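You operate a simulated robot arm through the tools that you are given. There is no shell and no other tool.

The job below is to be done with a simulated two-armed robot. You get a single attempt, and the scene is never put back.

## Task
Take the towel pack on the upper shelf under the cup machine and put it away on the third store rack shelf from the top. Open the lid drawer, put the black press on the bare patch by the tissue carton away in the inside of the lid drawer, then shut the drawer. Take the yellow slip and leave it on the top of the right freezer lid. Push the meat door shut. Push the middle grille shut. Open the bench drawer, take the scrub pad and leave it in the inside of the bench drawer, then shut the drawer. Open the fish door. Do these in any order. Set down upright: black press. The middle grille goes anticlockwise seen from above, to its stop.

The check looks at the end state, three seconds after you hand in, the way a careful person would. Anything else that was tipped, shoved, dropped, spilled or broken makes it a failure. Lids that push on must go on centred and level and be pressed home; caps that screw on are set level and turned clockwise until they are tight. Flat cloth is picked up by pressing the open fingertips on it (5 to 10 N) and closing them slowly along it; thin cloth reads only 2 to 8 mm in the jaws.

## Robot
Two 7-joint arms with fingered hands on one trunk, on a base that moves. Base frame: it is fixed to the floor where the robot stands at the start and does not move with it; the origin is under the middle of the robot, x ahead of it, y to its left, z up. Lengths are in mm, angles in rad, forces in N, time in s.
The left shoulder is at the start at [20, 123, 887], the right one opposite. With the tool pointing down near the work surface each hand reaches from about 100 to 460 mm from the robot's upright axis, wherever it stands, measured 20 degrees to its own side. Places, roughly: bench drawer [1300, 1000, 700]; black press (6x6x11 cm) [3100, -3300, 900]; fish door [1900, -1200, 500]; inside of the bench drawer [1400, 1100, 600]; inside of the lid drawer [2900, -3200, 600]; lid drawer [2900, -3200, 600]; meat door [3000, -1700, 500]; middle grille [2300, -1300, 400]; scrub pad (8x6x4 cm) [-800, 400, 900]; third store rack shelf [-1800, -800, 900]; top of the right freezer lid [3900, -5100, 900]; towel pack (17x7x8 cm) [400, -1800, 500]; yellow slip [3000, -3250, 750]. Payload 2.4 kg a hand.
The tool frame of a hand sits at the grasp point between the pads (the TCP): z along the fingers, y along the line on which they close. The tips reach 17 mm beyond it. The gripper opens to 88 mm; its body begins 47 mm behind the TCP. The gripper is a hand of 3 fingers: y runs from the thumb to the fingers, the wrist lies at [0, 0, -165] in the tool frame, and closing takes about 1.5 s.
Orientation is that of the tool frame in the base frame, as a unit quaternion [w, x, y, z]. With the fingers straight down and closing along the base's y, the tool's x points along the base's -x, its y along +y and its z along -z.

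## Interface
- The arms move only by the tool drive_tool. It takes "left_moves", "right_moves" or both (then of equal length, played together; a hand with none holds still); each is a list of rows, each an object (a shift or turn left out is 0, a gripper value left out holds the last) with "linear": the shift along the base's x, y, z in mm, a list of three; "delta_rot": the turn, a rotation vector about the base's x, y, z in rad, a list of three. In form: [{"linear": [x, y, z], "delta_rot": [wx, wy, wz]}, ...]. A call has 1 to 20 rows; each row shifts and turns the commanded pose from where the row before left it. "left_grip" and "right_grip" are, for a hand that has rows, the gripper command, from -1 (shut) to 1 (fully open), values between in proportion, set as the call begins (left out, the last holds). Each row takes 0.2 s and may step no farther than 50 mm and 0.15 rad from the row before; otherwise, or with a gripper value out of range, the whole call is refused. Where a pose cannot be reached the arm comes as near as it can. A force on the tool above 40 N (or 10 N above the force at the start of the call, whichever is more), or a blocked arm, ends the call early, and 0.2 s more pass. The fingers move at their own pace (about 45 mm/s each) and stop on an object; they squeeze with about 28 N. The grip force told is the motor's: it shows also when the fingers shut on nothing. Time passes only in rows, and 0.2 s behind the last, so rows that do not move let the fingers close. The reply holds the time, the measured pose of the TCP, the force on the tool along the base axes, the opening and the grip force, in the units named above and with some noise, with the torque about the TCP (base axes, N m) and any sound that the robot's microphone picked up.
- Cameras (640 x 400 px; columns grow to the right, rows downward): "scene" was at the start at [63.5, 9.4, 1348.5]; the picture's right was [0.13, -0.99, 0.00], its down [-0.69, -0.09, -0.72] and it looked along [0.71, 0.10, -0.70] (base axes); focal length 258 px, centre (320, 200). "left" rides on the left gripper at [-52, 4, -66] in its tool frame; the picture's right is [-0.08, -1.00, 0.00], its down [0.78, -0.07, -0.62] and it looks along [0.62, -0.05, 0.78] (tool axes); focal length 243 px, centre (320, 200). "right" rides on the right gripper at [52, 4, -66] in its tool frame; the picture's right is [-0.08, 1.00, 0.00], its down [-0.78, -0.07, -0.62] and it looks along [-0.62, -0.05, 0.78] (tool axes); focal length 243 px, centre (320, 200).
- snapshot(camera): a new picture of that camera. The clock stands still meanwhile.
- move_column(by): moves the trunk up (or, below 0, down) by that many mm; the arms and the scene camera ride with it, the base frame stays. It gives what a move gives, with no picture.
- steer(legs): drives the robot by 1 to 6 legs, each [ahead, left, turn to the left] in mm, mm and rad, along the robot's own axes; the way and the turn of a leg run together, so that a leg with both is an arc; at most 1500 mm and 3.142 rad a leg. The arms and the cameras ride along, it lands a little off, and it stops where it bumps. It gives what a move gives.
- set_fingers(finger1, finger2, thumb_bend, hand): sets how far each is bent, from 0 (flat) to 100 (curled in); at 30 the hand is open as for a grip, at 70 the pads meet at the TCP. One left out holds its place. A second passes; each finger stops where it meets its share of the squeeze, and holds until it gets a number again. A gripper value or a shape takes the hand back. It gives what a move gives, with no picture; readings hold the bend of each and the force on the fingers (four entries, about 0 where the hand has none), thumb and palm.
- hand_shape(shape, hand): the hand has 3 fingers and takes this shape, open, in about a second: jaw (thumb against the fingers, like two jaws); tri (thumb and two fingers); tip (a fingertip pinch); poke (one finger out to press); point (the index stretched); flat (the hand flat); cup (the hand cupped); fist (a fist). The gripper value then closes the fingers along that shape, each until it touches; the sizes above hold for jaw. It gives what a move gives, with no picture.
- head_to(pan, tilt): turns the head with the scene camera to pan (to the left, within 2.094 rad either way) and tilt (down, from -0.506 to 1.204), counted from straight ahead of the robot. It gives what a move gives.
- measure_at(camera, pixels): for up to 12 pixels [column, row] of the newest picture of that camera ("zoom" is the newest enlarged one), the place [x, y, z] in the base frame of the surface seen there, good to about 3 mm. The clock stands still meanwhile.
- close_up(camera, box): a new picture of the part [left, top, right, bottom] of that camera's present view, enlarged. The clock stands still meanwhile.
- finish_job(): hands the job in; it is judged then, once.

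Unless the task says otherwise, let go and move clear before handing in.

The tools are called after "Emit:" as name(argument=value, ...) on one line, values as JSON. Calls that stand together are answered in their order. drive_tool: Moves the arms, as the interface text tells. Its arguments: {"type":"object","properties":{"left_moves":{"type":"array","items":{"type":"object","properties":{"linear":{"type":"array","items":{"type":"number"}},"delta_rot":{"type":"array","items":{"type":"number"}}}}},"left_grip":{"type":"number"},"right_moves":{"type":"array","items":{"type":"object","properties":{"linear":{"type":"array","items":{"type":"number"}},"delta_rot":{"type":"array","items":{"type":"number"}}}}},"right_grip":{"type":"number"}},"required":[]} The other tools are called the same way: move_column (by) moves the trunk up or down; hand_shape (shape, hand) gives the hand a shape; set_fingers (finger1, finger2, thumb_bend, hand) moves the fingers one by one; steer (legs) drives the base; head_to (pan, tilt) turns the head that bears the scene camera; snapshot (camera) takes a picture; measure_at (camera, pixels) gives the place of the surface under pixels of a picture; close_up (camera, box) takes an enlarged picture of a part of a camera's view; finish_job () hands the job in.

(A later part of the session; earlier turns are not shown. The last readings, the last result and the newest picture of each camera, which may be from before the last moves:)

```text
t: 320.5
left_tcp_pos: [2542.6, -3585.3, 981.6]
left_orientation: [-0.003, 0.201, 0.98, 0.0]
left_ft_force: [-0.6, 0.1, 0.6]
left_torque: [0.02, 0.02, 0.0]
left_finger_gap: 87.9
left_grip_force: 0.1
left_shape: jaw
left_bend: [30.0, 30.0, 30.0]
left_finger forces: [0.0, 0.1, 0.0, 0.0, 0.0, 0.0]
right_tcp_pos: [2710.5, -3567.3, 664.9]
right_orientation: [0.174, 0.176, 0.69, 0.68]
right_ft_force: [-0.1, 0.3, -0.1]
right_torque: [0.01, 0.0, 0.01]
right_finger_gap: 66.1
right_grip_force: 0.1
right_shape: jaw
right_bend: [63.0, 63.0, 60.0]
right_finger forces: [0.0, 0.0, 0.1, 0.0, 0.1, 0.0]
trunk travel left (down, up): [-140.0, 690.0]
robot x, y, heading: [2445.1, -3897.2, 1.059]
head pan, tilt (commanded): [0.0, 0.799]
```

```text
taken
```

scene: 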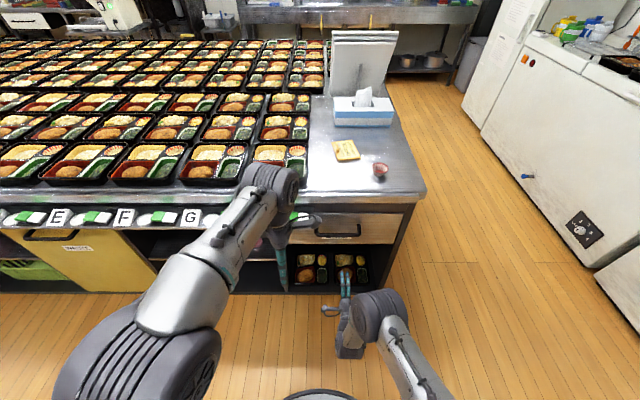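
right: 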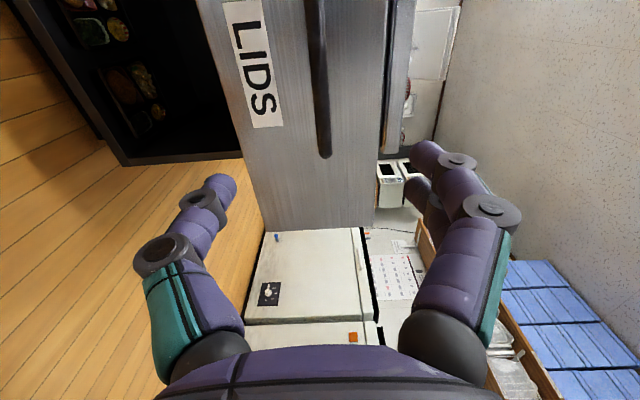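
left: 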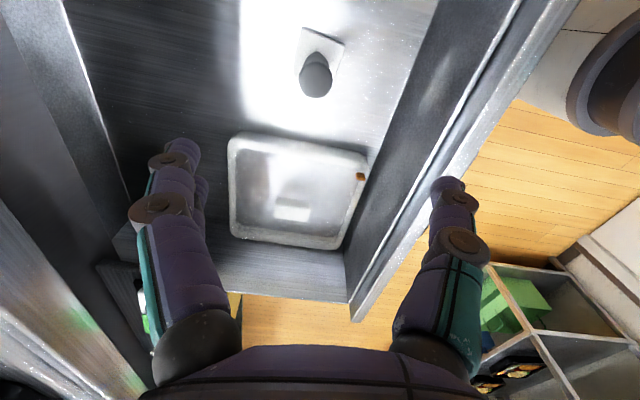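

The drawer is closed. I'll raise the right hand and trunk well above the counter before moving in for the slip.

Emit:
drive_tool(right_moves=[{"linear": [0, 0, 40]}, {"linear": [0, 0, 40]}, {"linear": [-12, -20, 40]}, {"linear": [-12, -20, 40]}, {"linear": [-12, -20, 40]}])

Emit:
move_column(by=200)

Emit:
steer(legs=[[0, -225, -0.015], [350, 0, 0]])

Emit:
head_to(pan=0.2, tilt=0.95)

Emit:
snapshot(camera="scene")

```text
t: 321.7
left_tcp_pos: [2542.9, -3584.8, 982.6]
left_orientation: [-0.003, 0.201, 0.979, 0.0]
left_ft_force: [0.5, 0.3, -0.5]
left_torque: [-0.04, -0.02, -0.01]
left_finger_gap: 87.9
left_grip_force: 0.0
left_shape: jaw
left_bend: [30.0, 30.0, 30.0]
left_finger forces: [0.1, 0.1, 0.0, 0.0, 0.0, 0.0]
right_tcp_pos: [2675.2, -3624.8, 863.8]
right_orientation: [0.175, 0.176, 0.69, 0.68]
right_ft_force: [-0.3, -0.2, -0.4]
right_torque: [-0.02, 0.0, -0.01]
right_finger_gap: 66.4
right_grip_force: 0.1
right_shape: jaw
right_bend: [63.0, 63.0, 60.0]
right_finger forces: [0.1, 0.0, 0.1, 0.0, 0.0, 0.0]
trunk travel left (down, up): [-140.0, 690.0]
robot x, y, heading: [2444.5, -3894.5, 1.054]
head pan, tilt (commanded): [0.0, 0.799]
```

```text
t: 323.9
left_tcp_pos: [2544.0, -3585.2, 1182.9]
left_orientation: [-0.003, 0.201, 0.98, 0.0]
left_ft_force: [0.9, 0.1, 0.4]
left_torque: [0.02, -0.02, -0.02]
left_finger_gap: 88.0
left_grip_force: 0.1
left_shape: jaw
left_bend: [30.0, 30.0, 30.0]
left_finger forces: [0.0, 0.0, 0.0, 0.0, 0.1, 0.0]
right_tcp_pos: [2675.9, -3625.2, 1062.4]
right_orientation: [0.174, 0.175, 0.69, 0.681]
right_ft_force: [0.4, 0.2, -1.2]
right_torque: [-0.02, 0.02, 0.01]
right_finger_gap: 66.2
right_grip_force: 0.0
right_shape: jaw
right_bend: [63.0, 63.0, 60.0]
right_finger forces: [0.0, 0.0, 0.0, 0.0, 0.1, 0.0]
trunk travel left (down, up): [-340.0, 490.0]
robot x, y, heading: [2446.2, -3894.9, 1.058]
head pan, tilt (commanded): [0.0, 0.799]
```

```text
t: 327.4
left_tcp_pos: [2915.3, -3393.2, 1181.7]
left_orientation: [-0.003, 0.208, 0.978, -0.001]
left_ft_force: [0.8, -0.1, 0.1]
left_torque: [-0.01, -0.06, 0.0]
left_finger_gap: 87.9
left_grip_force: 0.1
left_shape: jaw
left_bend: [30.0, 30.0, 30.0]
left_finger forces: [0.0, 0.0, 0.0, 0.0, 0.0, 0.1]
right_tcp_pos: [3046.3, -3436.1, 1063.2]
right_orientation: [0.18, 0.182, 0.689, 0.678]
right_ft_force: [0.7, 1.0, -0.4]
right_torque: [0.03, -0.02, 0.02]
right_finger_gap: 66.1
right_grip_force: 0.0
right_shape: jaw
right_bend: [63.0, 63.0, 60.0]
right_finger forces: [0.0, 0.0, 0.1, 0.0, 0.0, 0.1]
trunk travel left (down, up): [-340.0, 490.0]
robot x, y, heading: [2811.5, -3702.9, 1.039]
head pan, tilt (commanded): [0.0, 0.799]
```

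```text
t: 328.1
left_tcp_pos: [2915.3, -3395.1, 1181.5]
left_orientation: [-0.003, 0.21, 0.978, 0.0]
left_ft_force: [0.1, 0.4, 0.8]
left_torque: [0.0, 0.0, 0.0]
left_finger_gap: 87.9
left_grip_force: 0.0
left_shape: jaw
left_bend: [30.0, 30.0, 30.0]
left_finger forces: [0.0, 0.0, 0.0, 0.0, 0.1, 0.0]
right_tcp_pos: [3045.2, -3436.5, 1063.4]
right_orientation: [0.179, 0.18, 0.688, 0.679]
right_ft_force: [0.2, 0.8, 0.3]
right_torque: [0.01, 0.01, 0.01]
right_finger_gap: 66.0
right_grip_force: 0.0
right_shape: jaw
right_bend: [63.0, 63.0, 60.0]
right_finger forces: [0.0, 0.0, 0.0, 0.0, 0.0, 0.0]
trunk travel left (down, up): [-340.0, 490.0]
robot x, y, heading: [2811.5, -3702.1, 1.041]
head pan, tilt (commanded): [0.201, 0.949]
```

```text
taken
```

scene: 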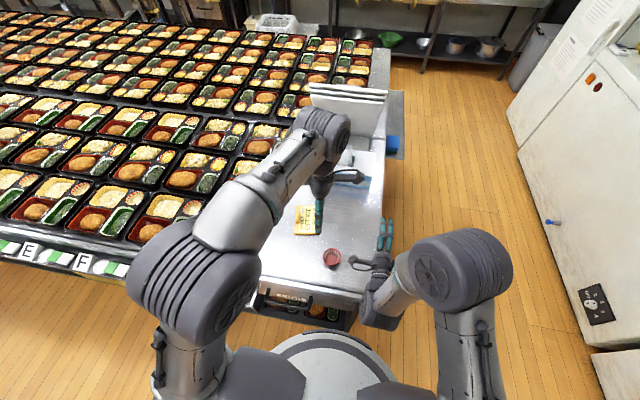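

The card is at scene (306,222), near the left hand. I'll zoom and measure its corners, and look with the left camera.

Emit:
close_up(camera="scene", box=[280, 195, 360, 275])

Emit:
measure_at(camera="zoom", pixels=[[220, 130], [215, 260], [320, 265], [300, 110], [245, 140], [250, 165], [260, 200], [290, 255], [195, 190], [330, 180], [440, 340], [180, 280]])

Emit:
snapshot(camera="left")

```text
5.00 times, centred on (320, 235) of scene
```

zoom: 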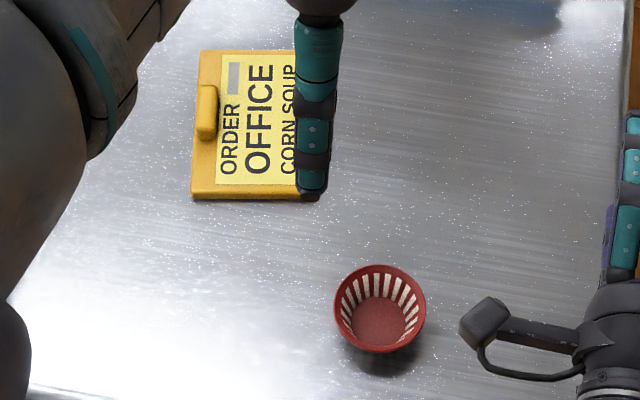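

```text
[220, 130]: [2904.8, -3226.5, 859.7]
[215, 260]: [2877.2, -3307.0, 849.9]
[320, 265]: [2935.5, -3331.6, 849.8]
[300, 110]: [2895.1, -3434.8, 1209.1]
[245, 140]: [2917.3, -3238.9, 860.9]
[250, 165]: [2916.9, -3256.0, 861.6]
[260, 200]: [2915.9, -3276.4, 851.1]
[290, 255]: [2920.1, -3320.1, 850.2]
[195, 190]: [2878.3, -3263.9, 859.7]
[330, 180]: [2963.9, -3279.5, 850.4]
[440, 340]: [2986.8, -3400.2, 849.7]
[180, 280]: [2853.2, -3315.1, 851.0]
```

```text
taken
```

left: 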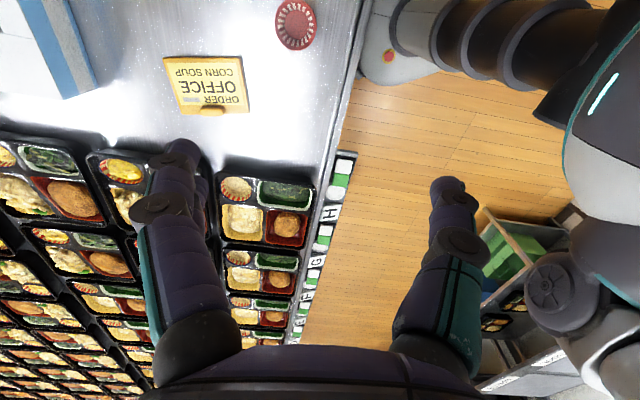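

The left camera shows the whole card at (207,85), with its tab at (212,110). I'll measure the corners in an enlarged view.

Emit:
close_up(camera="left", box=[140, 35, 270, 130])

Emit:
measure_at(camera="zoom", pixels=[[130, 120], [485, 105], [525, 355], [215, 370], [330, 230], [350, 355], [310, 360], [390, 350], [350, 372], [550, 200], [120, 250]])

```text
4.21 times, centred on (205, 82) of left
```

zoom: 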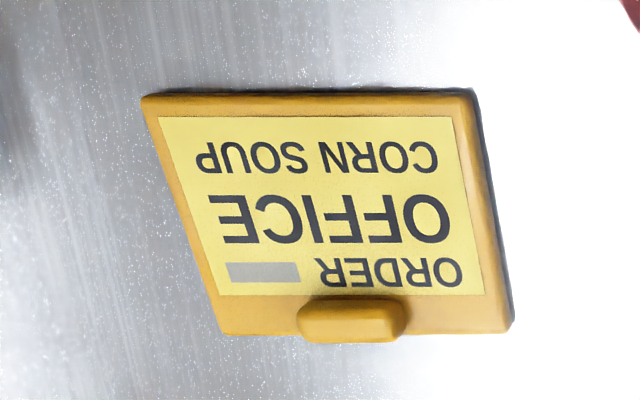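

```text
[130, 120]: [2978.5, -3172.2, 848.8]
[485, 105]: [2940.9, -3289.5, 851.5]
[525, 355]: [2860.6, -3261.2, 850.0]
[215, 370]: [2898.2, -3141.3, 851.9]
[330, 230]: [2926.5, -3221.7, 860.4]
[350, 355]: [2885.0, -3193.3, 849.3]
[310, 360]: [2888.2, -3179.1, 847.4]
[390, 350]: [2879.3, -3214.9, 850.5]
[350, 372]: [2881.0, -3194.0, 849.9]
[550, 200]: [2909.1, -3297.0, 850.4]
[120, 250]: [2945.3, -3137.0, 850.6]
```

I'll take a few more points just inside the card edges and on the tab.

Emit:
measure_at(camera="zoom", pixels=[[155, 105], [465, 102], [500, 325], [230, 325], [350, 310], [310, 315], [395, 312], [350, 335], [350, 280], [320, 105], [490, 220], [190, 220]])

```text
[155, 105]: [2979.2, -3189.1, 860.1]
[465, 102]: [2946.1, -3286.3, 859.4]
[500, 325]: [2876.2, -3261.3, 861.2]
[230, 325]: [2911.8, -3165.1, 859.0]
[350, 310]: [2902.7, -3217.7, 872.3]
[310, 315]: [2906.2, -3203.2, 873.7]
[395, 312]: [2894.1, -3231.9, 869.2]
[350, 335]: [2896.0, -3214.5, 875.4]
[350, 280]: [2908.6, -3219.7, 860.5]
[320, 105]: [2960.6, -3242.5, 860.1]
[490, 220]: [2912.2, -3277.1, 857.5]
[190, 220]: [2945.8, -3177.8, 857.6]
```

The card is ~105×77 mm, centre (2928,-3225); its tab (≈33×13 mm, top z≈875) is at (2900,-3217), short axis at ~160°. I'll edge forward 60 mm and turn the left hand 94° so it closes across the tab.

Emit:
steer(legs=[[60, 0, 0]])

Emit:
drive_tool(left_moves=[{"delta_rot": [0, 0, 0.15]}, {"delta_rot": [0, 0, 0.15]}, {"delta_rot": [0, 0, 0.15]}, {"delta_rot": [0, 0, 0.15]}, {"delta_rot": [0, 0, 0.15]}, {"delta_rot": [0, 0, 0.15]}, {"delta_rot": [0, 0, 0.15]}, {"delta_rot": [0, 0, 0.15]}, {"delta_rot": [0, 0, 0.15]}, {"delta_rot": [0, 0, 0.15]}, {"delta_rot": [0, 0, 0.14]}, {}], left_grip=0.2)

```text
t: 329.1
left_tcp_pos: [2945.2, -3341.6, 1180.9]
left_orientation: [-0.002, 0.208, 0.978, 0.0]
left_ft_force: [0.7, 0.0, 0.4]
left_torque: [0.02, -0.01, -0.02]
left_finger_gap: 87.9
left_grip_force: 0.0
left_shape: jaw
left_bend: [30.0, 30.0, 30.0]
left_finger forces: [0.0, 0.0, 0.0, 0.0, 0.1, 0.1]
right_tcp_pos: [3076.7, -3385.0, 1062.0]
right_orientation: [0.179, 0.181, 0.689, 0.678]
right_ft_force: [-0.1, 0.3, -0.2]
right_torque: [0.02, 0.02, 0.01]
right_finger_gap: 66.0
right_grip_force: 0.0
right_shape: jaw
right_bend: [63.0, 63.0, 60.0]
right_finger forces: [0.0, 0.1, 0.1, 0.0, 0.0, 0.0]
trunk travel left (down, up): [-340.0, 490.0]
robot x, y, heading: [2839.1, -3649.6, 1.041]
head pan, tilt (commanded): [0.201, 0.949]
```

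```text
t: 331.7
left_tcp_pos: [2945.3, -3342.5, 1181.1]
left_orientation: [-0.003, -0.572, 0.82, -0.002]
left_ft_force: [0.0, 1.0, 0.1]
left_torque: [0.01, 0.03, 0.01]
left_finger_gap: 53.4
left_grip_force: 0.1
left_shape: jaw
left_bend: [71.0, 71.0, 71.0]
left_finger forces: [0.0, 0.0, 0.0, 0.1, 0.0, 0.1]
right_tcp_pos: [3077.3, -3385.3, 1062.4]
right_orientation: [0.18, 0.181, 0.689, 0.679]
right_ft_force: [0.0, -0.4, -0.2]
right_torque: [-0.03, 0.04, 0.03]
right_finger_gap: 66.1
right_grip_force: 0.2
right_shape: jaw
right_bend: [63.0, 63.0, 60.0]
right_finger forces: [0.0, 0.0, 0.1, 0.1, 0.1, 0.1]
trunk travel left (down, up): [-340.0, 490.0]
robot x, y, heading: [2842.5, -3652.4, 1.039]
head pan, tilt (commanded): [0.201, 0.949]
```

The hand now closes along ~160°. I'll move above the tab and descend to z≈925 for a check.

Emit:
drive_tool(left_moves=[{"linear": [-9, 25, -20]}, {"linear": [-9, 25, -20]}, {"linear": [-9, 25, -20]}, {"linear": [-9, 25, -20]}, {"linear": [-9, 25, -20]}, {"linear": [0, 0, -40]}, {"linear": [0, 0, -40]}, {"linear": [0, 0, -40]}, {"linear": [0, 0, -35]}, {}])

Emit:
snapshot(camera="left")

```text
t: 333.9
left_tcp_pos: [2897.8, -3217.1, 925.8]
left_orientation: [-0.002, -0.572, 0.82, -0.002]
left_ft_force: [-0.1, -0.2, 0.4]
left_torque: [0.06, 0.02, 0.02]
left_finger_gap: 52.8
left_grip_force: 0.1
left_shape: jaw
left_bend: [71.0, 71.0, 71.0]
left_finger forces: [0.1, 0.0, 0.0, 0.1, 0.0, 0.0]
right_tcp_pos: [3077.1, -3386.2, 1062.3]
right_orientation: [0.179, 0.181, 0.689, 0.679]
right_ft_force: [0.0, 0.8, -0.1]
right_torque: [0.02, -0.01, 0.0]
right_finger_gap: 66.3
right_grip_force: 0.0
right_shape: jaw
right_bend: [63.0, 63.0, 60.0]
right_finger forces: [0.0, 0.0, 0.0, 0.0, 0.1, 0.0]
trunk travel left (down, up): [-340.0, 490.0]
robot x, y, heading: [2842.7, -3651.4, 1.044]
head pan, tilt (commanded): [0.201, 0.949]
```

```text
taken
```

left: 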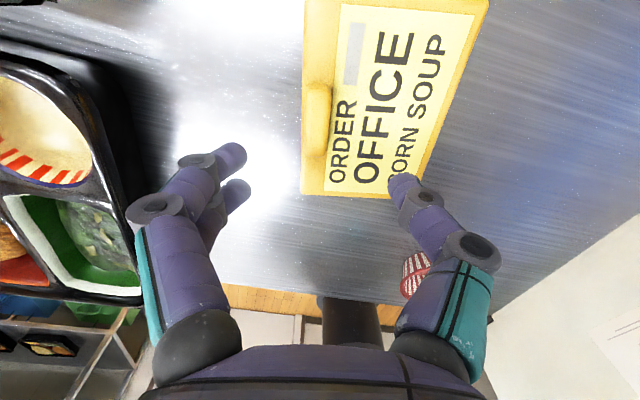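

The tab is just left of the card text at about (318,120). I'll zoom to verify its centre against the grip axis.

Emit:
close_up(camera="left", box=[260, 40, 420, 210])

Emit:
measure_at(camera="left", pixels=[[318, 90], [318, 105], [318, 120], [318, 140], [318, 155], [318, 165], [308, 125], [328, 125]])

```text
2.35 times, centred on (340, 125) of left
```

zoom: 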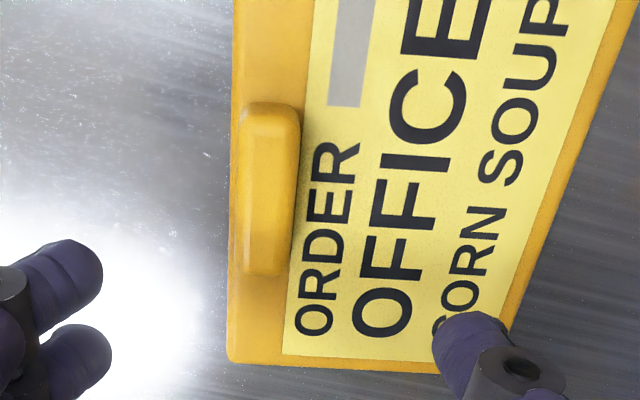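

```text
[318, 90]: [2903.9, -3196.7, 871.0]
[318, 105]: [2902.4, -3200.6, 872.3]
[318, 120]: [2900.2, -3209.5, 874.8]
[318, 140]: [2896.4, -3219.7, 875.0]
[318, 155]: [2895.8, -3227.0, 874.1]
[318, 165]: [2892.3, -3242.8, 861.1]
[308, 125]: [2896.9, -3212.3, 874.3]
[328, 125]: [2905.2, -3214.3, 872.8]
```

The tab's centre is (2899.5,-3212.5), within 5 mm of the hand. I'll nudge, descend so the tips stop just above the card face, and close.

Emit:
drive_tool(left_moves=[{"linear": [2, 4.5, -20]}, {"linear": [0, 0, -15]}, {"linear": [0, 0, -9]}, {}])

Emit:
drive_tool(left_moves=[{}, {}, {}, {}, {}, {}, {}], left_grip=-1)

Emit:
snapshot(camera="left")

```text
t: 334.9
left_tcp_pos: [2900.2, -3213.6, 883.3]
left_orientation: [-0.002, -0.572, 0.82, -0.002]
left_ft_force: [0.2, -0.4, 0.0]
left_torque: [0.0, 0.02, 0.02]
left_finger_gap: 52.9
left_grip_force: 0.1
left_shape: jaw
left_bend: [71.0, 71.0, 71.0]
left_finger forces: [0.0, 0.0, 0.0, 0.0, 0.0, 0.0]
right_tcp_pos: [3076.1, -3385.4, 1062.3]
right_orientation: [0.179, 0.181, 0.689, 0.679]
right_ft_force: [0.3, 1.4, 0.0]
right_torque: [0.04, 0.03, 0.04]
right_finger_gap: 65.9
right_grip_force: 0.1
right_shape: jaw
right_bend: [63.0, 63.0, 60.0]
right_finger forces: [0.0, 0.1, 0.0, 0.0, 0.0, 0.0]
trunk travel left (down, up): [-340.0, 490.0]
robot x, y, heading: [2843.3, -3651.6, 1.037]
head pan, tilt (commanded): [0.201, 0.949]
```

```text
t: 336.5
left_tcp_pos: [2900.3, -3212.9, 885.2]
left_orientation: [-0.002, -0.572, 0.82, -0.002]
left_ft_force: [-0.7, -0.4, 0.4]
left_torque: [0.02, 0.0, 0.01]
left_finger_gap: 7.2
left_grip_force: 27.9
left_shape: jaw
left_bend: [72.0, 72.0, 70.0]
left_finger forces: [12.5, 12.7, 0.0, 0.0, 25.2, 0.0]
right_tcp_pos: [3076.0, -3385.7, 1062.4]
right_orientation: [0.179, 0.181, 0.689, 0.679]
right_ft_force: [0.1, -0.7, 0.4]
right_torque: [-0.02, 0.0, -0.02]
right_finger_gap: 66.2
right_grip_force: 0.1
right_shape: jaw
right_bend: [63.0, 63.0, 60.0]
right_finger forces: [0.1, 0.0, 0.0, 0.0, 0.1, 0.1]
trunk travel left (down, up): [-340.0, 490.0]
robot x, y, heading: [2840.7, -3649.8, 1.039]
head pan, tilt (commanded): [0.201, 0.949]
```

```text
taken
```

left: 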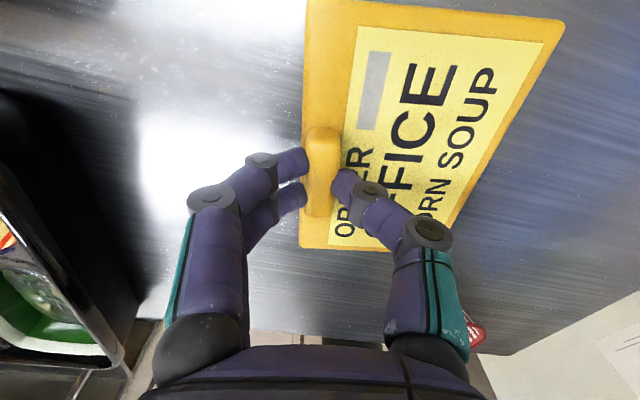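

The fingers hold the tab (force 28 N). I'll lift slowly and check the card comes along.

Emit:
drive_tool(left_moves=[{"linear": [0, 0, 10]}, {"linear": [0, 0, 15]}, {"linear": [0, 0, 25]}, {"linear": [0, 0, 40]}, {"linear": [0, 0, 40]}, {}])

Emit:
snapshot(camera="left")

Emit:
close_up(camera="scene", box=[220, 140, 420, 300])

```text
t: 337.9
left_tcp_pos: [2901.4, -3212.9, 1013.0]
left_orientation: [-0.002, -0.572, 0.82, -0.002]
left_ft_force: [-0.3, 0.5, -0.5]
left_torque: [0.0, -0.01, 0.0]
left_finger_gap: 7.3
left_grip_force: 27.7
left_shape: jaw
left_bend: [72.0, 72.0, 70.0]
left_finger forces: [12.6, 12.7, 0.1, 0.0, 25.2, 0.0]
right_tcp_pos: [3076.6, -3384.5, 1062.6]
right_orientation: [0.179, 0.181, 0.689, 0.678]
right_ft_force: [-0.1, 0.9, 0.1]
right_torque: [0.02, 0.0, -0.01]
right_finger_gap: 66.1
right_grip_force: 0.1
right_shape: jaw
right_bend: [63.0, 63.0, 60.0]
right_finger forces: [0.1, 0.0, 0.0, 0.0, 0.0, 0.1]
trunk travel left (down, up): [-340.0, 490.0]
robot x, y, heading: [2840.5, -3645.9, 1.046]
head pan, tilt (commanded): [0.201, 0.949]
```

```text
taken
```

left: 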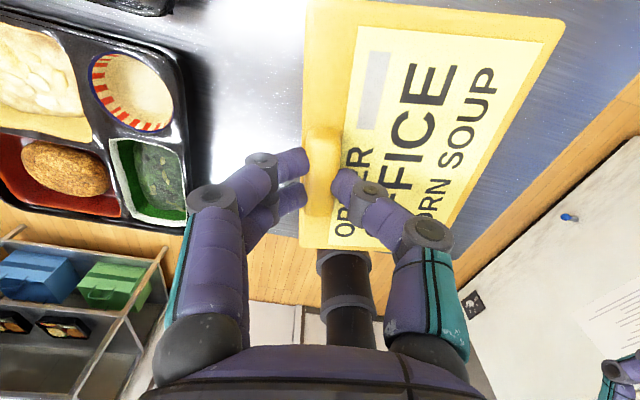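

```text
2.50 times, centred on (320, 220) of scene
```

zoom: 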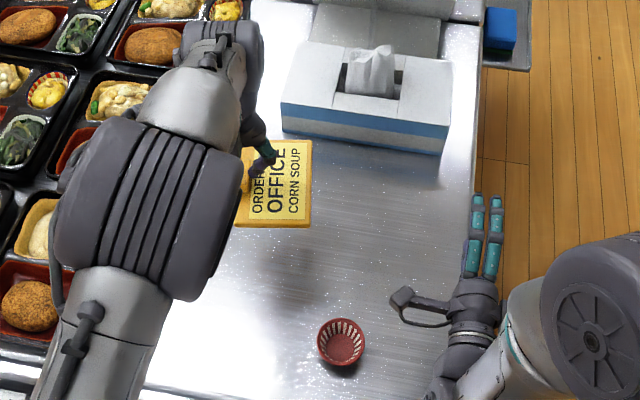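

The slip is held and lifted cleanly. I'll raise it, back away, and turn east towards the freezers.

Emit:
drive_tool(left_moves=[{"linear": [0, 0, 40]}, {"linear": [0, 0, 40]}, {"linear": [-10, -17, 20]}, {"linear": [-15, -26, 0]}, {"linear": [-15, -26, 0]}])

Emit:
steer(legs=[[-400, 0, 0]])

Emit:
steer(legs=[[0, 0, -1.545]])

Emit:
head_to(pan=-0.2, tilt=0.4)

Emit:
snapshot(camera="scene")

```text
t: 339.1
left_tcp_pos: [2861.1, -3284.3, 1113.6]
left_orientation: [-0.002, -0.572, 0.82, -0.002]
left_ft_force: [0.4, -0.8, -0.1]
left_torque: [0.01, -0.01, 0.0]
left_finger_gap: 7.4
left_grip_force: 28.0
left_shape: jaw
left_bend: [72.0, 72.0, 70.0]
left_finger forces: [12.5, 12.8, 0.0, 0.0, 25.2, 0.0]
right_tcp_pos: [3076.0, -3385.5, 1063.2]
right_orientation: [0.18, 0.181, 0.689, 0.679]
right_ft_force: [-0.5, -0.1, -0.6]
right_torque: [0.01, 0.0, 0.0]
right_finger_gap: 66.0
right_grip_force: 0.1
right_shape: jaw
right_bend: [63.0, 63.0, 60.0]
right_finger forces: [0.1, 0.1, 0.0, 0.1, 0.1, 0.0]
trunk travel left (down, up): [-340.0, 490.0]
robot x, y, heading: [2844.7, -3653.1, 1.044]
head pan, tilt (commanded): [0.201, 0.949]
```

```text
t: 341.6
left_tcp_pos: [2658.3, -3630.0, 1113.8]
left_orientation: [-0.001, -0.57, 0.822, -0.002]
left_ft_force: [-0.4, 0.0, -0.6]
left_torque: [-0.01, 0.03, 0.01]
left_finger_gap: 7.2
left_grip_force: 28.2
left_shape: jaw
left_bend: [72.0, 72.0, 70.0]
left_finger forces: [12.6, 12.7, 0.1, 0.0, 25.2, 0.0]
right_tcp_pos: [2872.2, -3733.2, 1062.6]
right_orientation: [0.181, 0.182, 0.688, 0.679]
right_ft_force: [0.4, -0.9, 0.3]
right_torque: [0.03, 0.02, 0.01]
right_finger_gap: 65.8
right_grip_force: 0.1
right_shape: jaw
right_bend: [63.0, 63.0, 60.0]
right_finger forces: [0.1, 0.0, 0.1, 0.0, 0.0, 0.1]
trunk travel left (down, up): [-340.0, 490.0]
robot x, y, heading: [2640.5, -3997.3, 1.035]
head pan, tilt (commanded): [0.201, 0.949]
```

```text
t: 345.8
left_tcp_pos: [3003.4, -4020.8, 1114.0]
left_orientation: [-0.002, 0.178, 0.984, -0.001]
left_ft_force: [-0.6, 0.6, -0.6]
left_torque: [-0.01, -0.01, 0.01]
left_finger_gap: 7.2
left_grip_force: 27.6
left_shape: jaw
left_bend: [72.0, 72.0, 70.0]
left_finger forces: [12.6, 12.7, 0.0, 0.0, 25.3, 0.0]
right_tcp_pos: [2898.9, -4233.5, 1062.6]
right_orientation: [0.609, 0.616, 0.357, 0.351]
right_ft_force: [-0.3, -0.9, 0.3]
right_torque: [-0.02, -0.01, 0.04]
right_finger_gap: 66.3
right_grip_force: 0.1
right_shape: jaw
right_bend: [63.0, 63.0, 60.0]
right_finger forces: [0.0, 0.0, 0.0, 0.0, 0.0, 0.0]
trunk travel left (down, up): [-340.0, 490.0]
robot x, y, heading: [2638.1, -4000.9, -0.54]
head pan, tilt (commanded): [0.201, 0.949]
```

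```text
t: 346.8
left_tcp_pos: [3003.1, -4019.4, 1113.2]
left_orientation: [-0.003, 0.18, 0.984, 0.0]
left_ft_force: [0.1, 0.0, -0.6]
left_torque: [0.02, 0.01, 0.01]
left_finger_gap: 7.3
left_grip_force: 28.2
left_shape: jaw
left_bend: [72.0, 72.0, 70.0]
left_finger forces: [12.5, 12.7, 0.0, 0.1, 25.2, 0.0]
right_tcp_pos: [2898.9, -4234.1, 1063.6]
right_orientation: [0.609, 0.617, 0.356, 0.35]
right_ft_force: [0.8, 0.5, 0.3]
right_torque: [0.03, 0.05, -0.01]
right_finger_gap: 66.1
right_grip_force: 0.1
right_shape: jaw
right_bend: [63.0, 63.0, 60.0]
right_finger forces: [0.1, 0.1, 0.1, 0.0, 0.1, 0.0]
trunk travel left (down, up): [-340.0, 490.0]
robot x, y, heading: [2637.1, -3998.3, -0.538]
head pan, tilt (commanded): [-0.201, 0.4]
```

```text
taken
```

scene: 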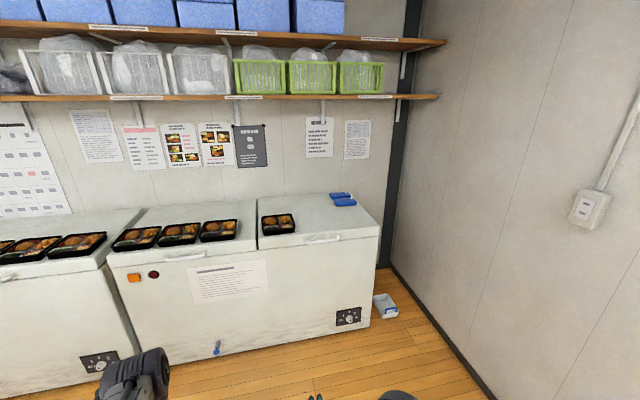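

The right freezer has two lids; the right one (around (318,215)) carries one tray at (278,222) and two blue items at (342,199), with free room between. I'll measure it.

Emit:
measure_at(camera="scene", pixels=[[318, 215], [262, 205], [262, 245], [375, 238], [300, 235], [350, 220], [340, 200], [280, 222], [372, 200], [320, 225], [320, 240], [340, 300]])

Emit:
close_up(camera="scene", box=[240, 170, 400, 270])

```text
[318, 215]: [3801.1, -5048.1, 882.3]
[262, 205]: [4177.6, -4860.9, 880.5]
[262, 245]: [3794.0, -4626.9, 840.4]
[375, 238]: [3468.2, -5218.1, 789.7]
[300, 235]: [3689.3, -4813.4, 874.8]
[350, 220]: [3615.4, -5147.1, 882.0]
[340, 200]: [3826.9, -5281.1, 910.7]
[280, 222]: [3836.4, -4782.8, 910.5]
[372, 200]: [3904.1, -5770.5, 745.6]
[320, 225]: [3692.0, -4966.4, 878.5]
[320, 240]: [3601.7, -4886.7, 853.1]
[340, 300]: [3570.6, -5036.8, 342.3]
```

```text
4.00 times, centred on (320, 220) of scene
```

zoom: 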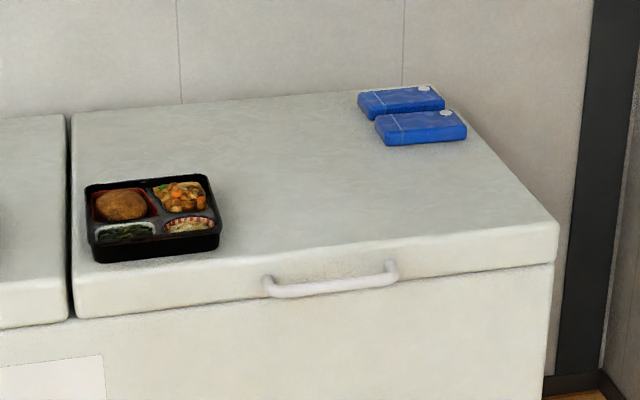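

The lid top is z≈880 with its front edge at u≈5600. I'll aim for about (u 5730, v -2460), between the tray and the blue items, and drive there stopping short.

Emit:
steer(legs=[[950, -441, 0.014]])

Emit:
head_to(pan=0.1, tilt=0.85)

Emit:
snapshot(camera="scene")

```text
t: 352.1
left_tcp_pos: [3580.7, -4864.0, 1113.6]
left_orientation: [-0.003, 0.174, 0.985, 0.0]
left_ft_force: [0.0, 0.0, -0.4]
left_torque: [-0.03, -0.02, 0.01]
left_finger_gap: 7.1
left_grip_force: 28.5
left_shape: jaw
left_bend: [72.0, 72.0, 70.0]
left_finger forces: [12.6, 12.7, 0.0, 0.1, 25.2, 0.0]
right_tcp_pos: [3477.0, -5078.4, 1063.8]
right_orientation: [0.606, 0.614, 0.361, 0.354]
right_ft_force: [0.6, 0.2, -0.6]
right_torque: [-0.02, -0.01, 0.02]
right_finger_gap: 66.1
right_grip_force: 0.1
right_shape: jaw
right_bend: [63.0, 63.0, 60.0]
right_finger forces: [0.1, 0.1, 0.0, 0.0, 0.0, 0.0]
trunk travel left (down, up): [-340.0, 490.0]
robot x, y, heading: [3213.7, -4844.0, -0.533]
head pan, tilt (commanded): [-0.201, 0.4]
```

```text
t: 353.0
left_tcp_pos: [3578.9, -4863.3, 1113.7]
left_orientation: [-0.003, 0.173, 0.985, -0.001]
left_ft_force: [1.1, 0.3, -0.8]
left_torque: [0.0, -0.02, -0.03]
left_finger_gap: 7.6
left_grip_force: 28.7
left_shape: jaw
left_bend: [72.0, 72.0, 70.0]
left_finger forces: [12.6, 12.7, 0.0, 0.0, 25.3, 0.0]
right_tcp_pos: [3478.2, -5079.1, 1063.2]
right_orientation: [0.606, 0.615, 0.359, 0.354]
right_ft_force: [0.0, -0.5, 0.2]
right_torque: [-0.01, 0.03, 0.02]
right_finger_gap: 65.9
right_grip_force: 0.1
right_shape: jaw
right_bend: [63.0, 63.0, 60.0]
right_finger forces: [0.1, 0.1, 0.0, 0.0, 0.1, 0.0]
trunk travel left (down, up): [-340.0, 490.0]
robot x, y, heading: [3210.3, -4844.7, -0.529]
head pan, tilt (commanded): [0.099, 0.85]
```

```text
taken
```

scene: 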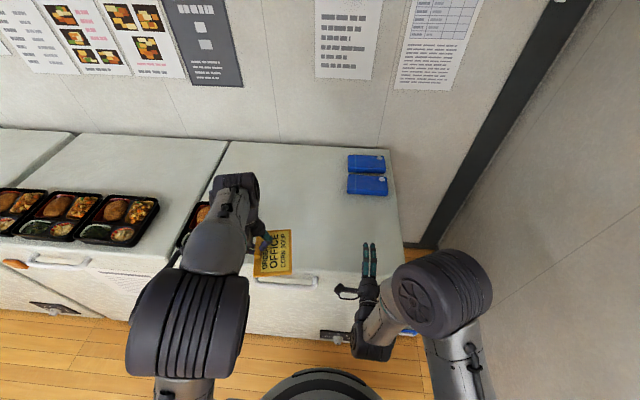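

The slip is approaching the right lid's front (scene (272,253)). I'll move 110 mm ahead and then extend the left arm.

Emit:
steer(legs=[[110, -15, 0]])

Emit:
drive_tool(left_moves=[{"linear": [17.3, -10, -20]}, {"linear": [17.3, -10, -20]}, {"linear": [17.3, -10, -20]}, {"linear": [17.3, -10, -20]}, {"linear": [0, 0, -25]}, {}])

Emit:
snapshot(camera="scene")

Emit:
snapshot(camera="left")

```text
t: 354.2
left_tcp_pos: [3666.6, -4934.1, 1114.2]
left_orientation: [-0.003, 0.174, 0.985, 0.0]
left_ft_force: [0.8, -0.1, -0.4]
left_torque: [0.02, -0.02, 0.02]
left_finger_gap: 7.2
left_grip_force: 28.2
left_shape: jaw
left_bend: [72.0, 72.0, 70.0]
left_finger forces: [12.7, 12.7, 0.1, 0.0, 25.3, 0.0]
right_tcp_pos: [3565.0, -5148.7, 1063.6]
right_orientation: [0.606, 0.614, 0.36, 0.355]
right_ft_force: [0.1, 0.2, -0.3]
right_torque: [0.02, 0.0, -0.02]
right_finger_gap: 66.0
right_grip_force: 0.0
right_shape: jaw
right_bend: [63.0, 63.0, 60.0]
right_finger forces: [0.0, 0.1, 0.0, 0.0, 0.0, 0.0]
trunk travel left (down, up): [-340.0, 490.0]
robot x, y, heading: [3298.5, -4914.6, -0.53]
head pan, tilt (commanded): [0.099, 0.85]
```

```text
t: 355.6
left_tcp_pos: [3736.6, -4971.5, 1007.3]
left_orientation: [-0.003, 0.174, 0.985, -0.001]
left_ft_force: [0.6, 0.0, -0.8]
left_torque: [0.01, 0.0, 0.02]
left_finger_gap: 7.3
left_grip_force: 27.7
left_shape: jaw
left_bend: [72.0, 72.0, 70.0]
left_finger forces: [12.6, 12.7, 0.0, 0.0, 25.2, 0.0]
right_tcp_pos: [3563.8, -5147.4, 1062.1]
right_orientation: [0.606, 0.614, 0.361, 0.354]
right_ft_force: [-1.2, -0.2, -0.1]
right_torque: [0.0, 0.01, 0.01]
right_finger_gap: 66.0
right_grip_force: 0.0
right_shape: jaw
right_bend: [63.0, 63.0, 60.0]
right_finger forces: [0.0, 0.1, 0.0, 0.1, 0.0, 0.0]
trunk travel left (down, up): [-340.0, 490.0]
robot x, y, heading: [3298.1, -4910.9, -0.529]
head pan, tilt (commanded): [0.099, 0.85]
```

```text
taken
```

scene: 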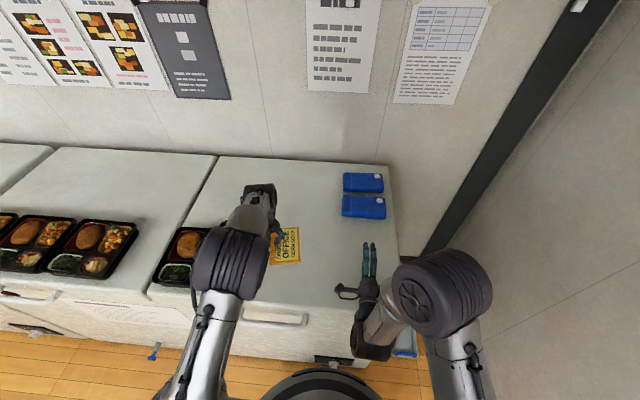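

```text
taken
```

left: 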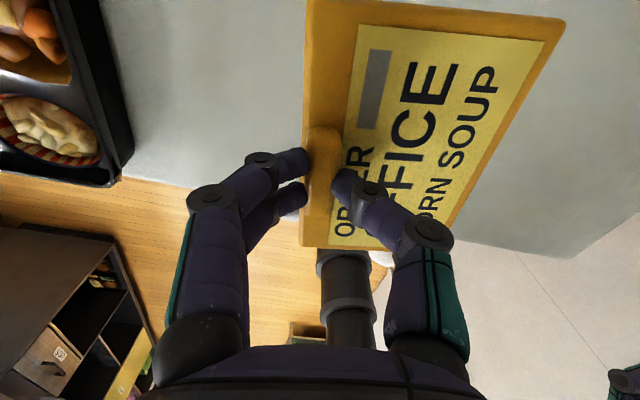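

The slip is over free lid space, with the tray safely to the side. Lowering towards contact at z≈916.

Emit:
drive_tool(left_moves=[{"linear": [0, 0, -30]}, {"linear": [0, 0, -30]}, {"linear": [0, 0, -15]}, {"linear": [0, 0, -7]}, {}])

Emit:
drive_tool(left_moves=[{"linear": [0, 0, -3]}, {"linear": [0, 0, -3]}, {"linear": [0, 0, -2]}, {}])

```text
t: 356.8
left_tcp_pos: [3734.2, -4970.9, 925.2]
left_orientation: [-0.003, 0.174, 0.985, -0.001]
left_ft_force: [-0.2, -0.1, -0.7]
left_torque: [0.0, 0.0, -0.01]
left_finger_gap: 7.3
left_grip_force: 28.0
left_shape: jaw
left_bend: [72.0, 72.0, 70.0]
left_finger forces: [12.6, 12.6, 0.1, 0.0, 25.3, 0.0]
right_tcp_pos: [3563.9, -5148.3, 1062.3]
right_orientation: [0.606, 0.614, 0.361, 0.354]
right_ft_force: [0.0, 0.3, 0.0]
right_torque: [-0.04, -0.04, 0.0]
right_finger_gap: 65.8
right_grip_force: 0.0
right_shape: jaw
right_bend: [63.0, 63.0, 60.0]
right_finger forces: [0.0, 0.0, 0.1, 0.0, 0.0, 0.0]
trunk travel left (down, up): [-340.0, 490.0]
robot x, y, heading: [3298.8, -4915.8, -0.53]
head pan, tilt (commanded): [0.099, 0.85]
```

```text
t: 357.8
left_tcp_pos: [3735.1, -4972.2, 918.3]
left_orientation: [-0.003, 0.174, 0.985, 0.0]
left_ft_force: [0.2, 0.6, 0.0]
left_torque: [0.03, -0.02, -0.01]
left_finger_gap: 7.2
left_grip_force: 28.0
left_shape: jaw
left_bend: [72.0, 72.0, 70.0]
left_finger forces: [12.6, 12.6, 0.1, 0.0, 25.3, 0.0]
right_tcp_pos: [3564.2, -5145.9, 1062.8]
right_orientation: [0.606, 0.614, 0.361, 0.355]
right_ft_force: [-1.1, -0.1, 0.1]
right_torque: [0.02, -0.01, 0.0]
right_finger_gap: 66.1
right_grip_force: 0.0
right_shape: jaw
right_bend: [63.0, 63.0, 60.0]
right_finger forces: [0.1, 0.1, 0.0, 0.0, 0.0, 0.0]
trunk travel left (down, up): [-340.0, 490.0]
robot x, y, heading: [3299.9, -4913.4, -0.527]
head pan, tilt (commanded): [0.099, 0.85]
```

Emit:
drive_tool(left_moves=[{"linear": [0, 0, -1.5]}, {"linear": [0, 0, -1.5]}, {}])

Emit:
drive_tool(left_moves=[{"linear": [0, 0, -1.5]}, {}])

```text
t: 358.6
left_tcp_pos: [3734.5, -4972.4, 915.5]
left_orientation: [-0.003, 0.174, 0.985, 0.0]
left_ft_force: [-0.5, -0.1, -1.0]
left_torque: [0.02, -0.01, -0.01]
left_finger_gap: 7.2
left_grip_force: 28.1
left_shape: jaw
left_bend: [72.0, 72.0, 70.0]
left_finger forces: [12.5, 12.7, 0.0, 0.0, 25.3, 0.1]
right_tcp_pos: [3564.1, -5147.4, 1062.7]
right_orientation: [0.606, 0.614, 0.36, 0.355]
right_ft_force: [-0.5, -0.1, -0.4]
right_torque: [-0.01, 0.02, 0.01]
right_finger_gap: 66.0
right_grip_force: 0.0
right_shape: jaw
right_bend: [63.0, 63.0, 60.0]
right_finger forces: [0.0, 0.0, 0.1, 0.1, 0.0, 0.0]
trunk travel left (down, up): [-340.0, 490.0]
robot x, y, heading: [3300.1, -4913.0, -0.528]
head pan, tilt (commanded): [0.099, 0.85]
```

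```text
t: 359.2
left_tcp_pos: [3736.2, -4971.3, 916.0]
left_orientation: [-0.003, 0.173, 0.985, -0.001]
left_ft_force: [-0.2, -0.8, -0.8]
left_torque: [0.01, 0.02, 0.02]
left_finger_gap: 7.2
left_grip_force: 27.7
left_shape: jaw
left_bend: [72.0, 72.0, 70.0]
left_finger forces: [12.5, 12.8, 0.1, 0.0, 25.3, 0.0]
right_tcp_pos: [3564.4, -5146.3, 1062.8]
right_orientation: [0.606, 0.614, 0.36, 0.354]
right_ft_force: [0.1, 0.4, -0.2]
right_torque: [0.0, 0.04, 0.02]
right_finger_gap: 66.1
right_grip_force: 0.0
right_shape: jaw
right_bend: [63.0, 63.0, 60.0]
right_finger forces: [0.0, 0.0, 0.0, 0.0, 0.1, 0.0]
trunk travel left (down, up): [-340.0, 490.0]
robot x, y, heading: [3299.2, -4908.7, -0.524]
head pan, tilt (commanded): [0.099, 0.85]
```

No contact yet; a few more small steps.

Emit:
drive_tool(left_moves=[{"linear": [0, 0, -1.5]}, {"linear": [0, 0, -1.5]}, {}])

Emit:
close_up(camera="scene", box=[220, 190, 360, 300])

```text
t: 360.0
left_tcp_pos: [3735.5, -4973.3, 912.4]
left_orientation: [-0.002, 0.173, 0.985, -0.001]
left_ft_force: [1.5, 0.7, 9.1]
left_torque: [0.08, -0.03, -0.03]
left_finger_gap: 7.6
left_grip_force: 27.8
left_shape: jaw
left_bend: [72.0, 72.0, 70.0]
left_finger forces: [14.1, 14.2, 0.0, 0.1, 27.4, 0.1]
right_tcp_pos: [3563.3, -5148.0, 1062.3]
right_orientation: [0.607, 0.614, 0.361, 0.354]
right_ft_force: [-0.1, -0.3, -0.6]
right_torque: [0.02, -0.01, 0.01]
right_finger_gap: 65.9
right_grip_force: 0.0
right_shape: jaw
right_bend: [63.0, 63.0, 60.0]
right_finger forces: [0.0, 0.0, 0.0, 0.1, 0.0, 0.0]
trunk travel left (down, up): [-340.0, 490.0]
robot x, y, heading: [3296.4, -4914.1, -0.532]
head pan, tilt (commanded): [0.099, 0.85]
```

```text
3.64 times, centred on (290, 245) of scene
```

zoom: 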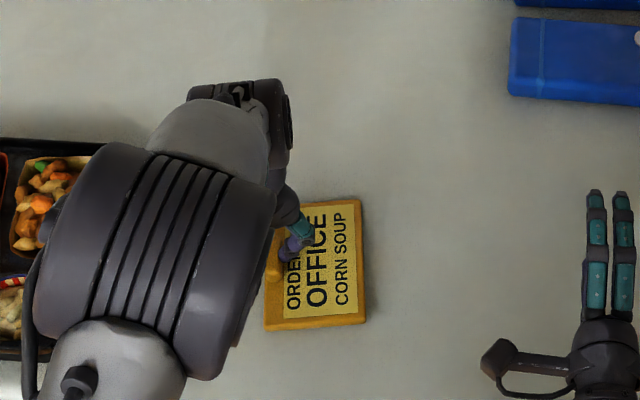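

The slip touched the lid (9 N). I'll open the fingers part way, then lift straight off.

Emit:
drive_tool(left_moves=[{}, {}, {}, {}, {}], left_grip=0.1)

Emit:
drive_tool(left_moves=[{"linear": [0, 0, 15]}, {"linear": [0, 0, 25]}, {"linear": [0, 0, 40]}, {"linear": [0, 0, 40]}, {"linear": [-20, 12, 40]}, {"linear": [-20, 12, 20]}, {}])

Emit:
snapshot(camera="left")

Emit:
close_up(camera="scene", box=[180, 150, 420, 320])

```text
t: 361.2
left_tcp_pos: [3734.2, -4971.6, 911.6]
left_orientation: [-0.003, 0.173, 0.985, 0.0]
left_ft_force: [-0.6, 0.4, 0.5]
left_torque: [-0.01, 0.03, 0.03]
left_finger_gap: 48.0
left_grip_force: 0.2
left_shape: jaw
left_bend: [72.0, 72.0, 70.0]
left_finger forces: [0.0, 0.1, 0.0, 0.0, 0.1, 0.1]
right_tcp_pos: [3564.2, -5146.7, 1062.6]
right_orientation: [0.606, 0.615, 0.36, 0.354]
right_ft_force: [0.2, -0.2, -0.8]
right_torque: [0.01, 0.02, 0.0]
right_finger_gap: 66.3
right_grip_force: 0.0
right_shape: jaw
right_bend: [63.0, 63.0, 60.0]
right_finger forces: [0.1, 0.0, 0.0, 0.0, 0.0, 0.1]
trunk travel left (down, up): [-340.0, 490.0]
robot x, y, heading: [3297.3, -4913.8, -0.524]
head pan, tilt (commanded): [0.099, 0.85]
```

```text
t: 362.8
left_tcp_pos: [3694.8, -4950.1, 1091.7]
left_orientation: [-0.003, 0.174, 0.985, -0.001]
left_ft_force: [0.0, 0.4, 0.7]
left_torque: [0.0, 0.01, -0.02]
left_finger_gap: 47.8
left_grip_force: 0.1
left_shape: jaw
left_bend: [72.0, 72.0, 70.0]
left_finger forces: [0.0, 0.0, 0.0, 0.1, 0.0, 0.0]
right_tcp_pos: [3565.7, -5146.2, 1062.5]
right_orientation: [0.606, 0.615, 0.361, 0.353]
right_ft_force: [0.2, -0.5, 0.3]
right_torque: [0.02, -0.03, 0.01]
right_finger_gap: 66.0
right_grip_force: 0.0
right_shape: jaw
right_bend: [63.0, 63.0, 60.0]
right_finger forces: [0.0, 0.0, 0.0, 0.0, 0.1, 0.0]
trunk travel left (down, up): [-340.0, 490.0]
robot x, y, heading: [3299.7, -4913.9, -0.533]
head pan, tilt (commanded): [0.099, 0.85]
```

```text
taken
```

left: 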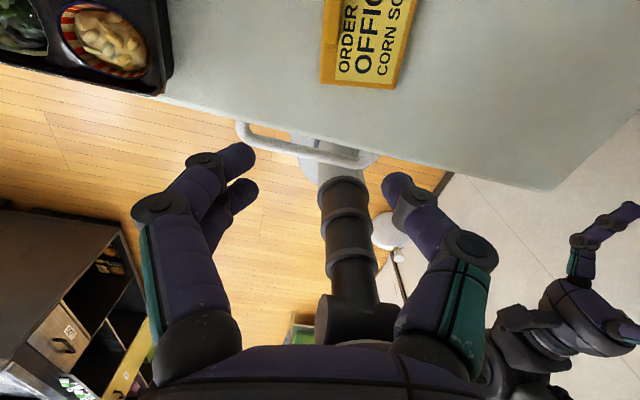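

```text
2.35 times, centred on (300, 235) of scene
```

zoom: 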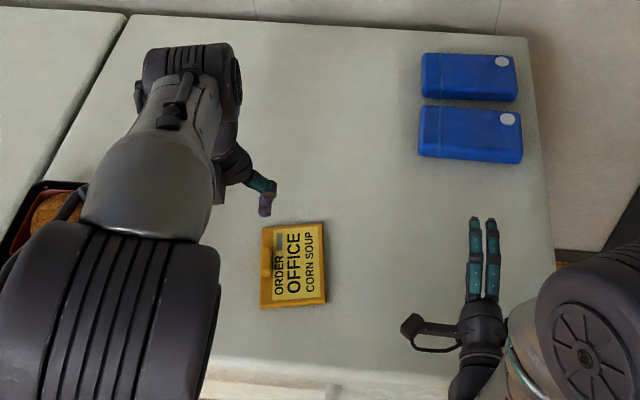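

The slip lies flat on the right freezer lid, clear of the tray and blue items. I'll back away, turn north, and travel west along the south aisle towards the cup machine.

Emit:
steer(legs=[[-480, 0, 0], [0, 0, 1.55]])

Emit:
steer(legs=[[400, 0, 0], [0, 1400, 0]])

Emit:
head_to(pan=1.2, tilt=0.5)

Emit:
snapshot(camera="scene")

```text
t: 369.4
left_tcp_pos: [2936.9, -4272.9, 1091.2]
left_orientation: [-0.002, -0.556, 0.831, -0.001]
left_ft_force: [0.2, 0.2, -0.6]
left_torque: [0.02, -0.02, 0.01]
left_finger_gap: 48.0
left_grip_force: 0.0
left_shape: jaw
left_bend: [72.0, 72.0, 70.0]
left_finger forces: [0.0, 0.1, 0.0, 0.1, 0.0, 0.0]
right_tcp_pos: [3129.3, -4413.1, 1062.8]
right_orientation: [0.193, 0.194, 0.685, 0.675]
right_ft_force: [-0.3, 0.3, -0.3]
right_torque: [0.01, -0.03, -0.01]
right_finger_gap: 66.2
right_grip_force: 0.0
right_shape: jaw
right_bend: [63.0, 63.0, 60.0]
right_finger forces: [0.1, 0.0, 0.0, 0.0, 0.1, 0.1]
trunk travel left (down, up): [-340.0, 490.0]
robot x, y, heading: [2880.2, -4666.3, 0.999]
head pan, tilt (commanded): [0.099, 0.85]
```

```text
t: 378.5
left_tcp_pos: [1968.8, -3179.9, 1090.3]
left_orientation: [-0.002, -0.558, 0.83, -0.003]
left_ft_force: [0.0, -0.3, 0.5]
left_torque: [0.03, 0.01, 0.01]
left_finger_gap: 48.0
left_grip_force: 0.1
left_shape: jaw
left_bend: [72.0, 72.0, 70.0]
left_finger forces: [0.0, 0.1, 0.0, 0.0, 0.0, 0.1]
right_tcp_pos: [2162.4, -3319.0, 1063.5]
right_orientation: [0.191, 0.192, 0.686, 0.676]
right_ft_force: [-0.6, -0.6, -0.2]
right_torque: [0.03, -0.01, -0.02]
right_finger_gap: 66.0
right_grip_force: 0.0
right_shape: jaw
right_bend: [63.0, 63.0, 60.0]
right_finger forces: [0.0, 0.1, 0.0, 0.0, 0.0, 0.0]
trunk travel left (down, up): [-340.0, 490.0]
robot x, y, heading: [1919.1, -3577.8, 1.007]
head pan, tilt (commanded): [0.099, 0.85]
```

```text
t: 379.8
left_tcp_pos: [1969.8, -3180.6, 1090.0]
left_orientation: [-0.002, -0.558, 0.83, -0.003]
left_ft_force: [0.9, -0.4, -1.2]
left_torque: [0.02, -0.04, -0.01]
left_finger_gap: 48.0
left_grip_force: 0.2
left_shape: jaw
left_bend: [72.0, 72.0, 70.0]
left_finger forces: [0.0, 0.0, 0.0, 0.0, 0.1, 0.0]
right_tcp_pos: [2161.5, -3319.7, 1062.0]
right_orientation: [0.191, 0.193, 0.685, 0.676]
right_ft_force: [-0.4, -1.5, -0.7]
right_torque: [0.04, 0.02, 0.05]
right_finger_gap: 65.9
right_grip_force: 0.0
right_shape: jaw
right_bend: [63.0, 63.0, 60.0]
right_finger forces: [0.1, 0.0, 0.1, 0.0, 0.0, 0.0]
trunk travel left (down, up): [-340.0, 490.0]
robot x, y, heading: [1916.0, -3575.3, 1.007]
head pan, tilt (commanded): [1.201, 0.499]
```

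```text
taken
```

scene: 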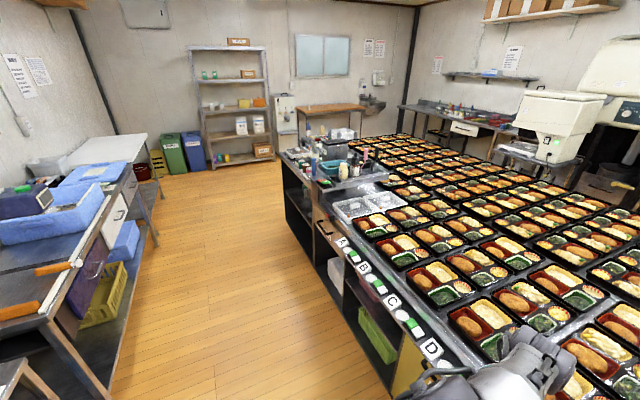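

The aisle westward is clear; the store rack is visible far ahead (230,110). I'll continue west 1.4 m.

Emit:
steer(legs=[[-40, 1400, 0.035]])

Emit:
head_to(pan=0.7, tilt=0.6)

Emit:
snapshot(camera="scene")

```text
t: 386.7
left_tcp_pos: [735.9, -2510.5, 1091.2]
left_orientation: [-0.001, -0.584, 0.811, -0.002]
left_ft_force: [0.1, 0.1, -0.7]
left_torque: [-0.01, 0.01, 0.01]
left_finger_gap: 47.8
left_grip_force: 0.1
left_shape: jaw
left_bend: [72.0, 72.0, 70.0]
left_finger forces: [0.1, 0.1, 0.0, 0.0, 0.1, 0.0]
right_tcp_pos: [937.4, -2635.5, 1063.9]
right_orientation: [0.17, 0.171, 0.691, 0.681]
right_ft_force: [0.5, -0.1, -0.7]
right_torque: [0.0, 0.01, -0.03]
right_finger_gap: 66.3
right_grip_force: 0.1
right_shape: jaw
right_bend: [63.0, 63.0, 60.0]
right_finger forces: [0.0, 0.1, 0.0, 0.1, 0.0, 0.0]
trunk travel left (down, up): [-340.0, 490.0]
robot x, y, heading: [710.5, -2906.3, 1.071]
head pan, tilt (commanded): [1.201, 0.499]
```

```text
t: 387.6
left_tcp_pos: [736.7, -2508.9, 1091.4]
left_orientation: [-0.002, -0.583, 0.812, -0.002]
left_ft_force: [0.4, 0.3, -0.4]
left_torque: [0.0, 0.0, -0.03]
left_finger_gap: 48.0
left_grip_force: 0.0
left_shape: jaw
left_bend: [72.0, 72.0, 70.0]
left_finger forces: [0.0, 0.0, 0.0, 0.0, 0.0, 0.0]
right_tcp_pos: [937.6, -2636.7, 1062.7]
right_orientation: [0.17, 0.171, 0.691, 0.681]
right_ft_force: [0.1, -0.5, 0.8]
right_torque: [0.0, 0.0, 0.02]
right_finger_gap: 66.2
right_grip_force: 0.0
right_shape: jaw
right_bend: [63.0, 63.0, 60.0]
right_finger forces: [0.0, 0.1, 0.0, 0.0, 0.0, 0.0]
trunk travel left (down, up): [-340.0, 490.0]
robot x, y, heading: [710.1, -2911.9, 1.07]
head pan, tilt (commanded): [0.7, 0.6]
```

```text
taken
```

scene: 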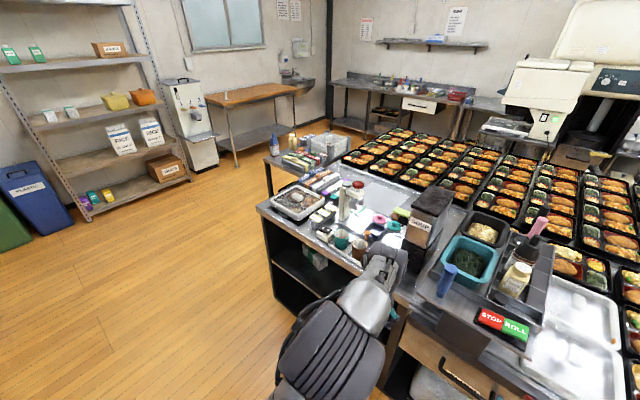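

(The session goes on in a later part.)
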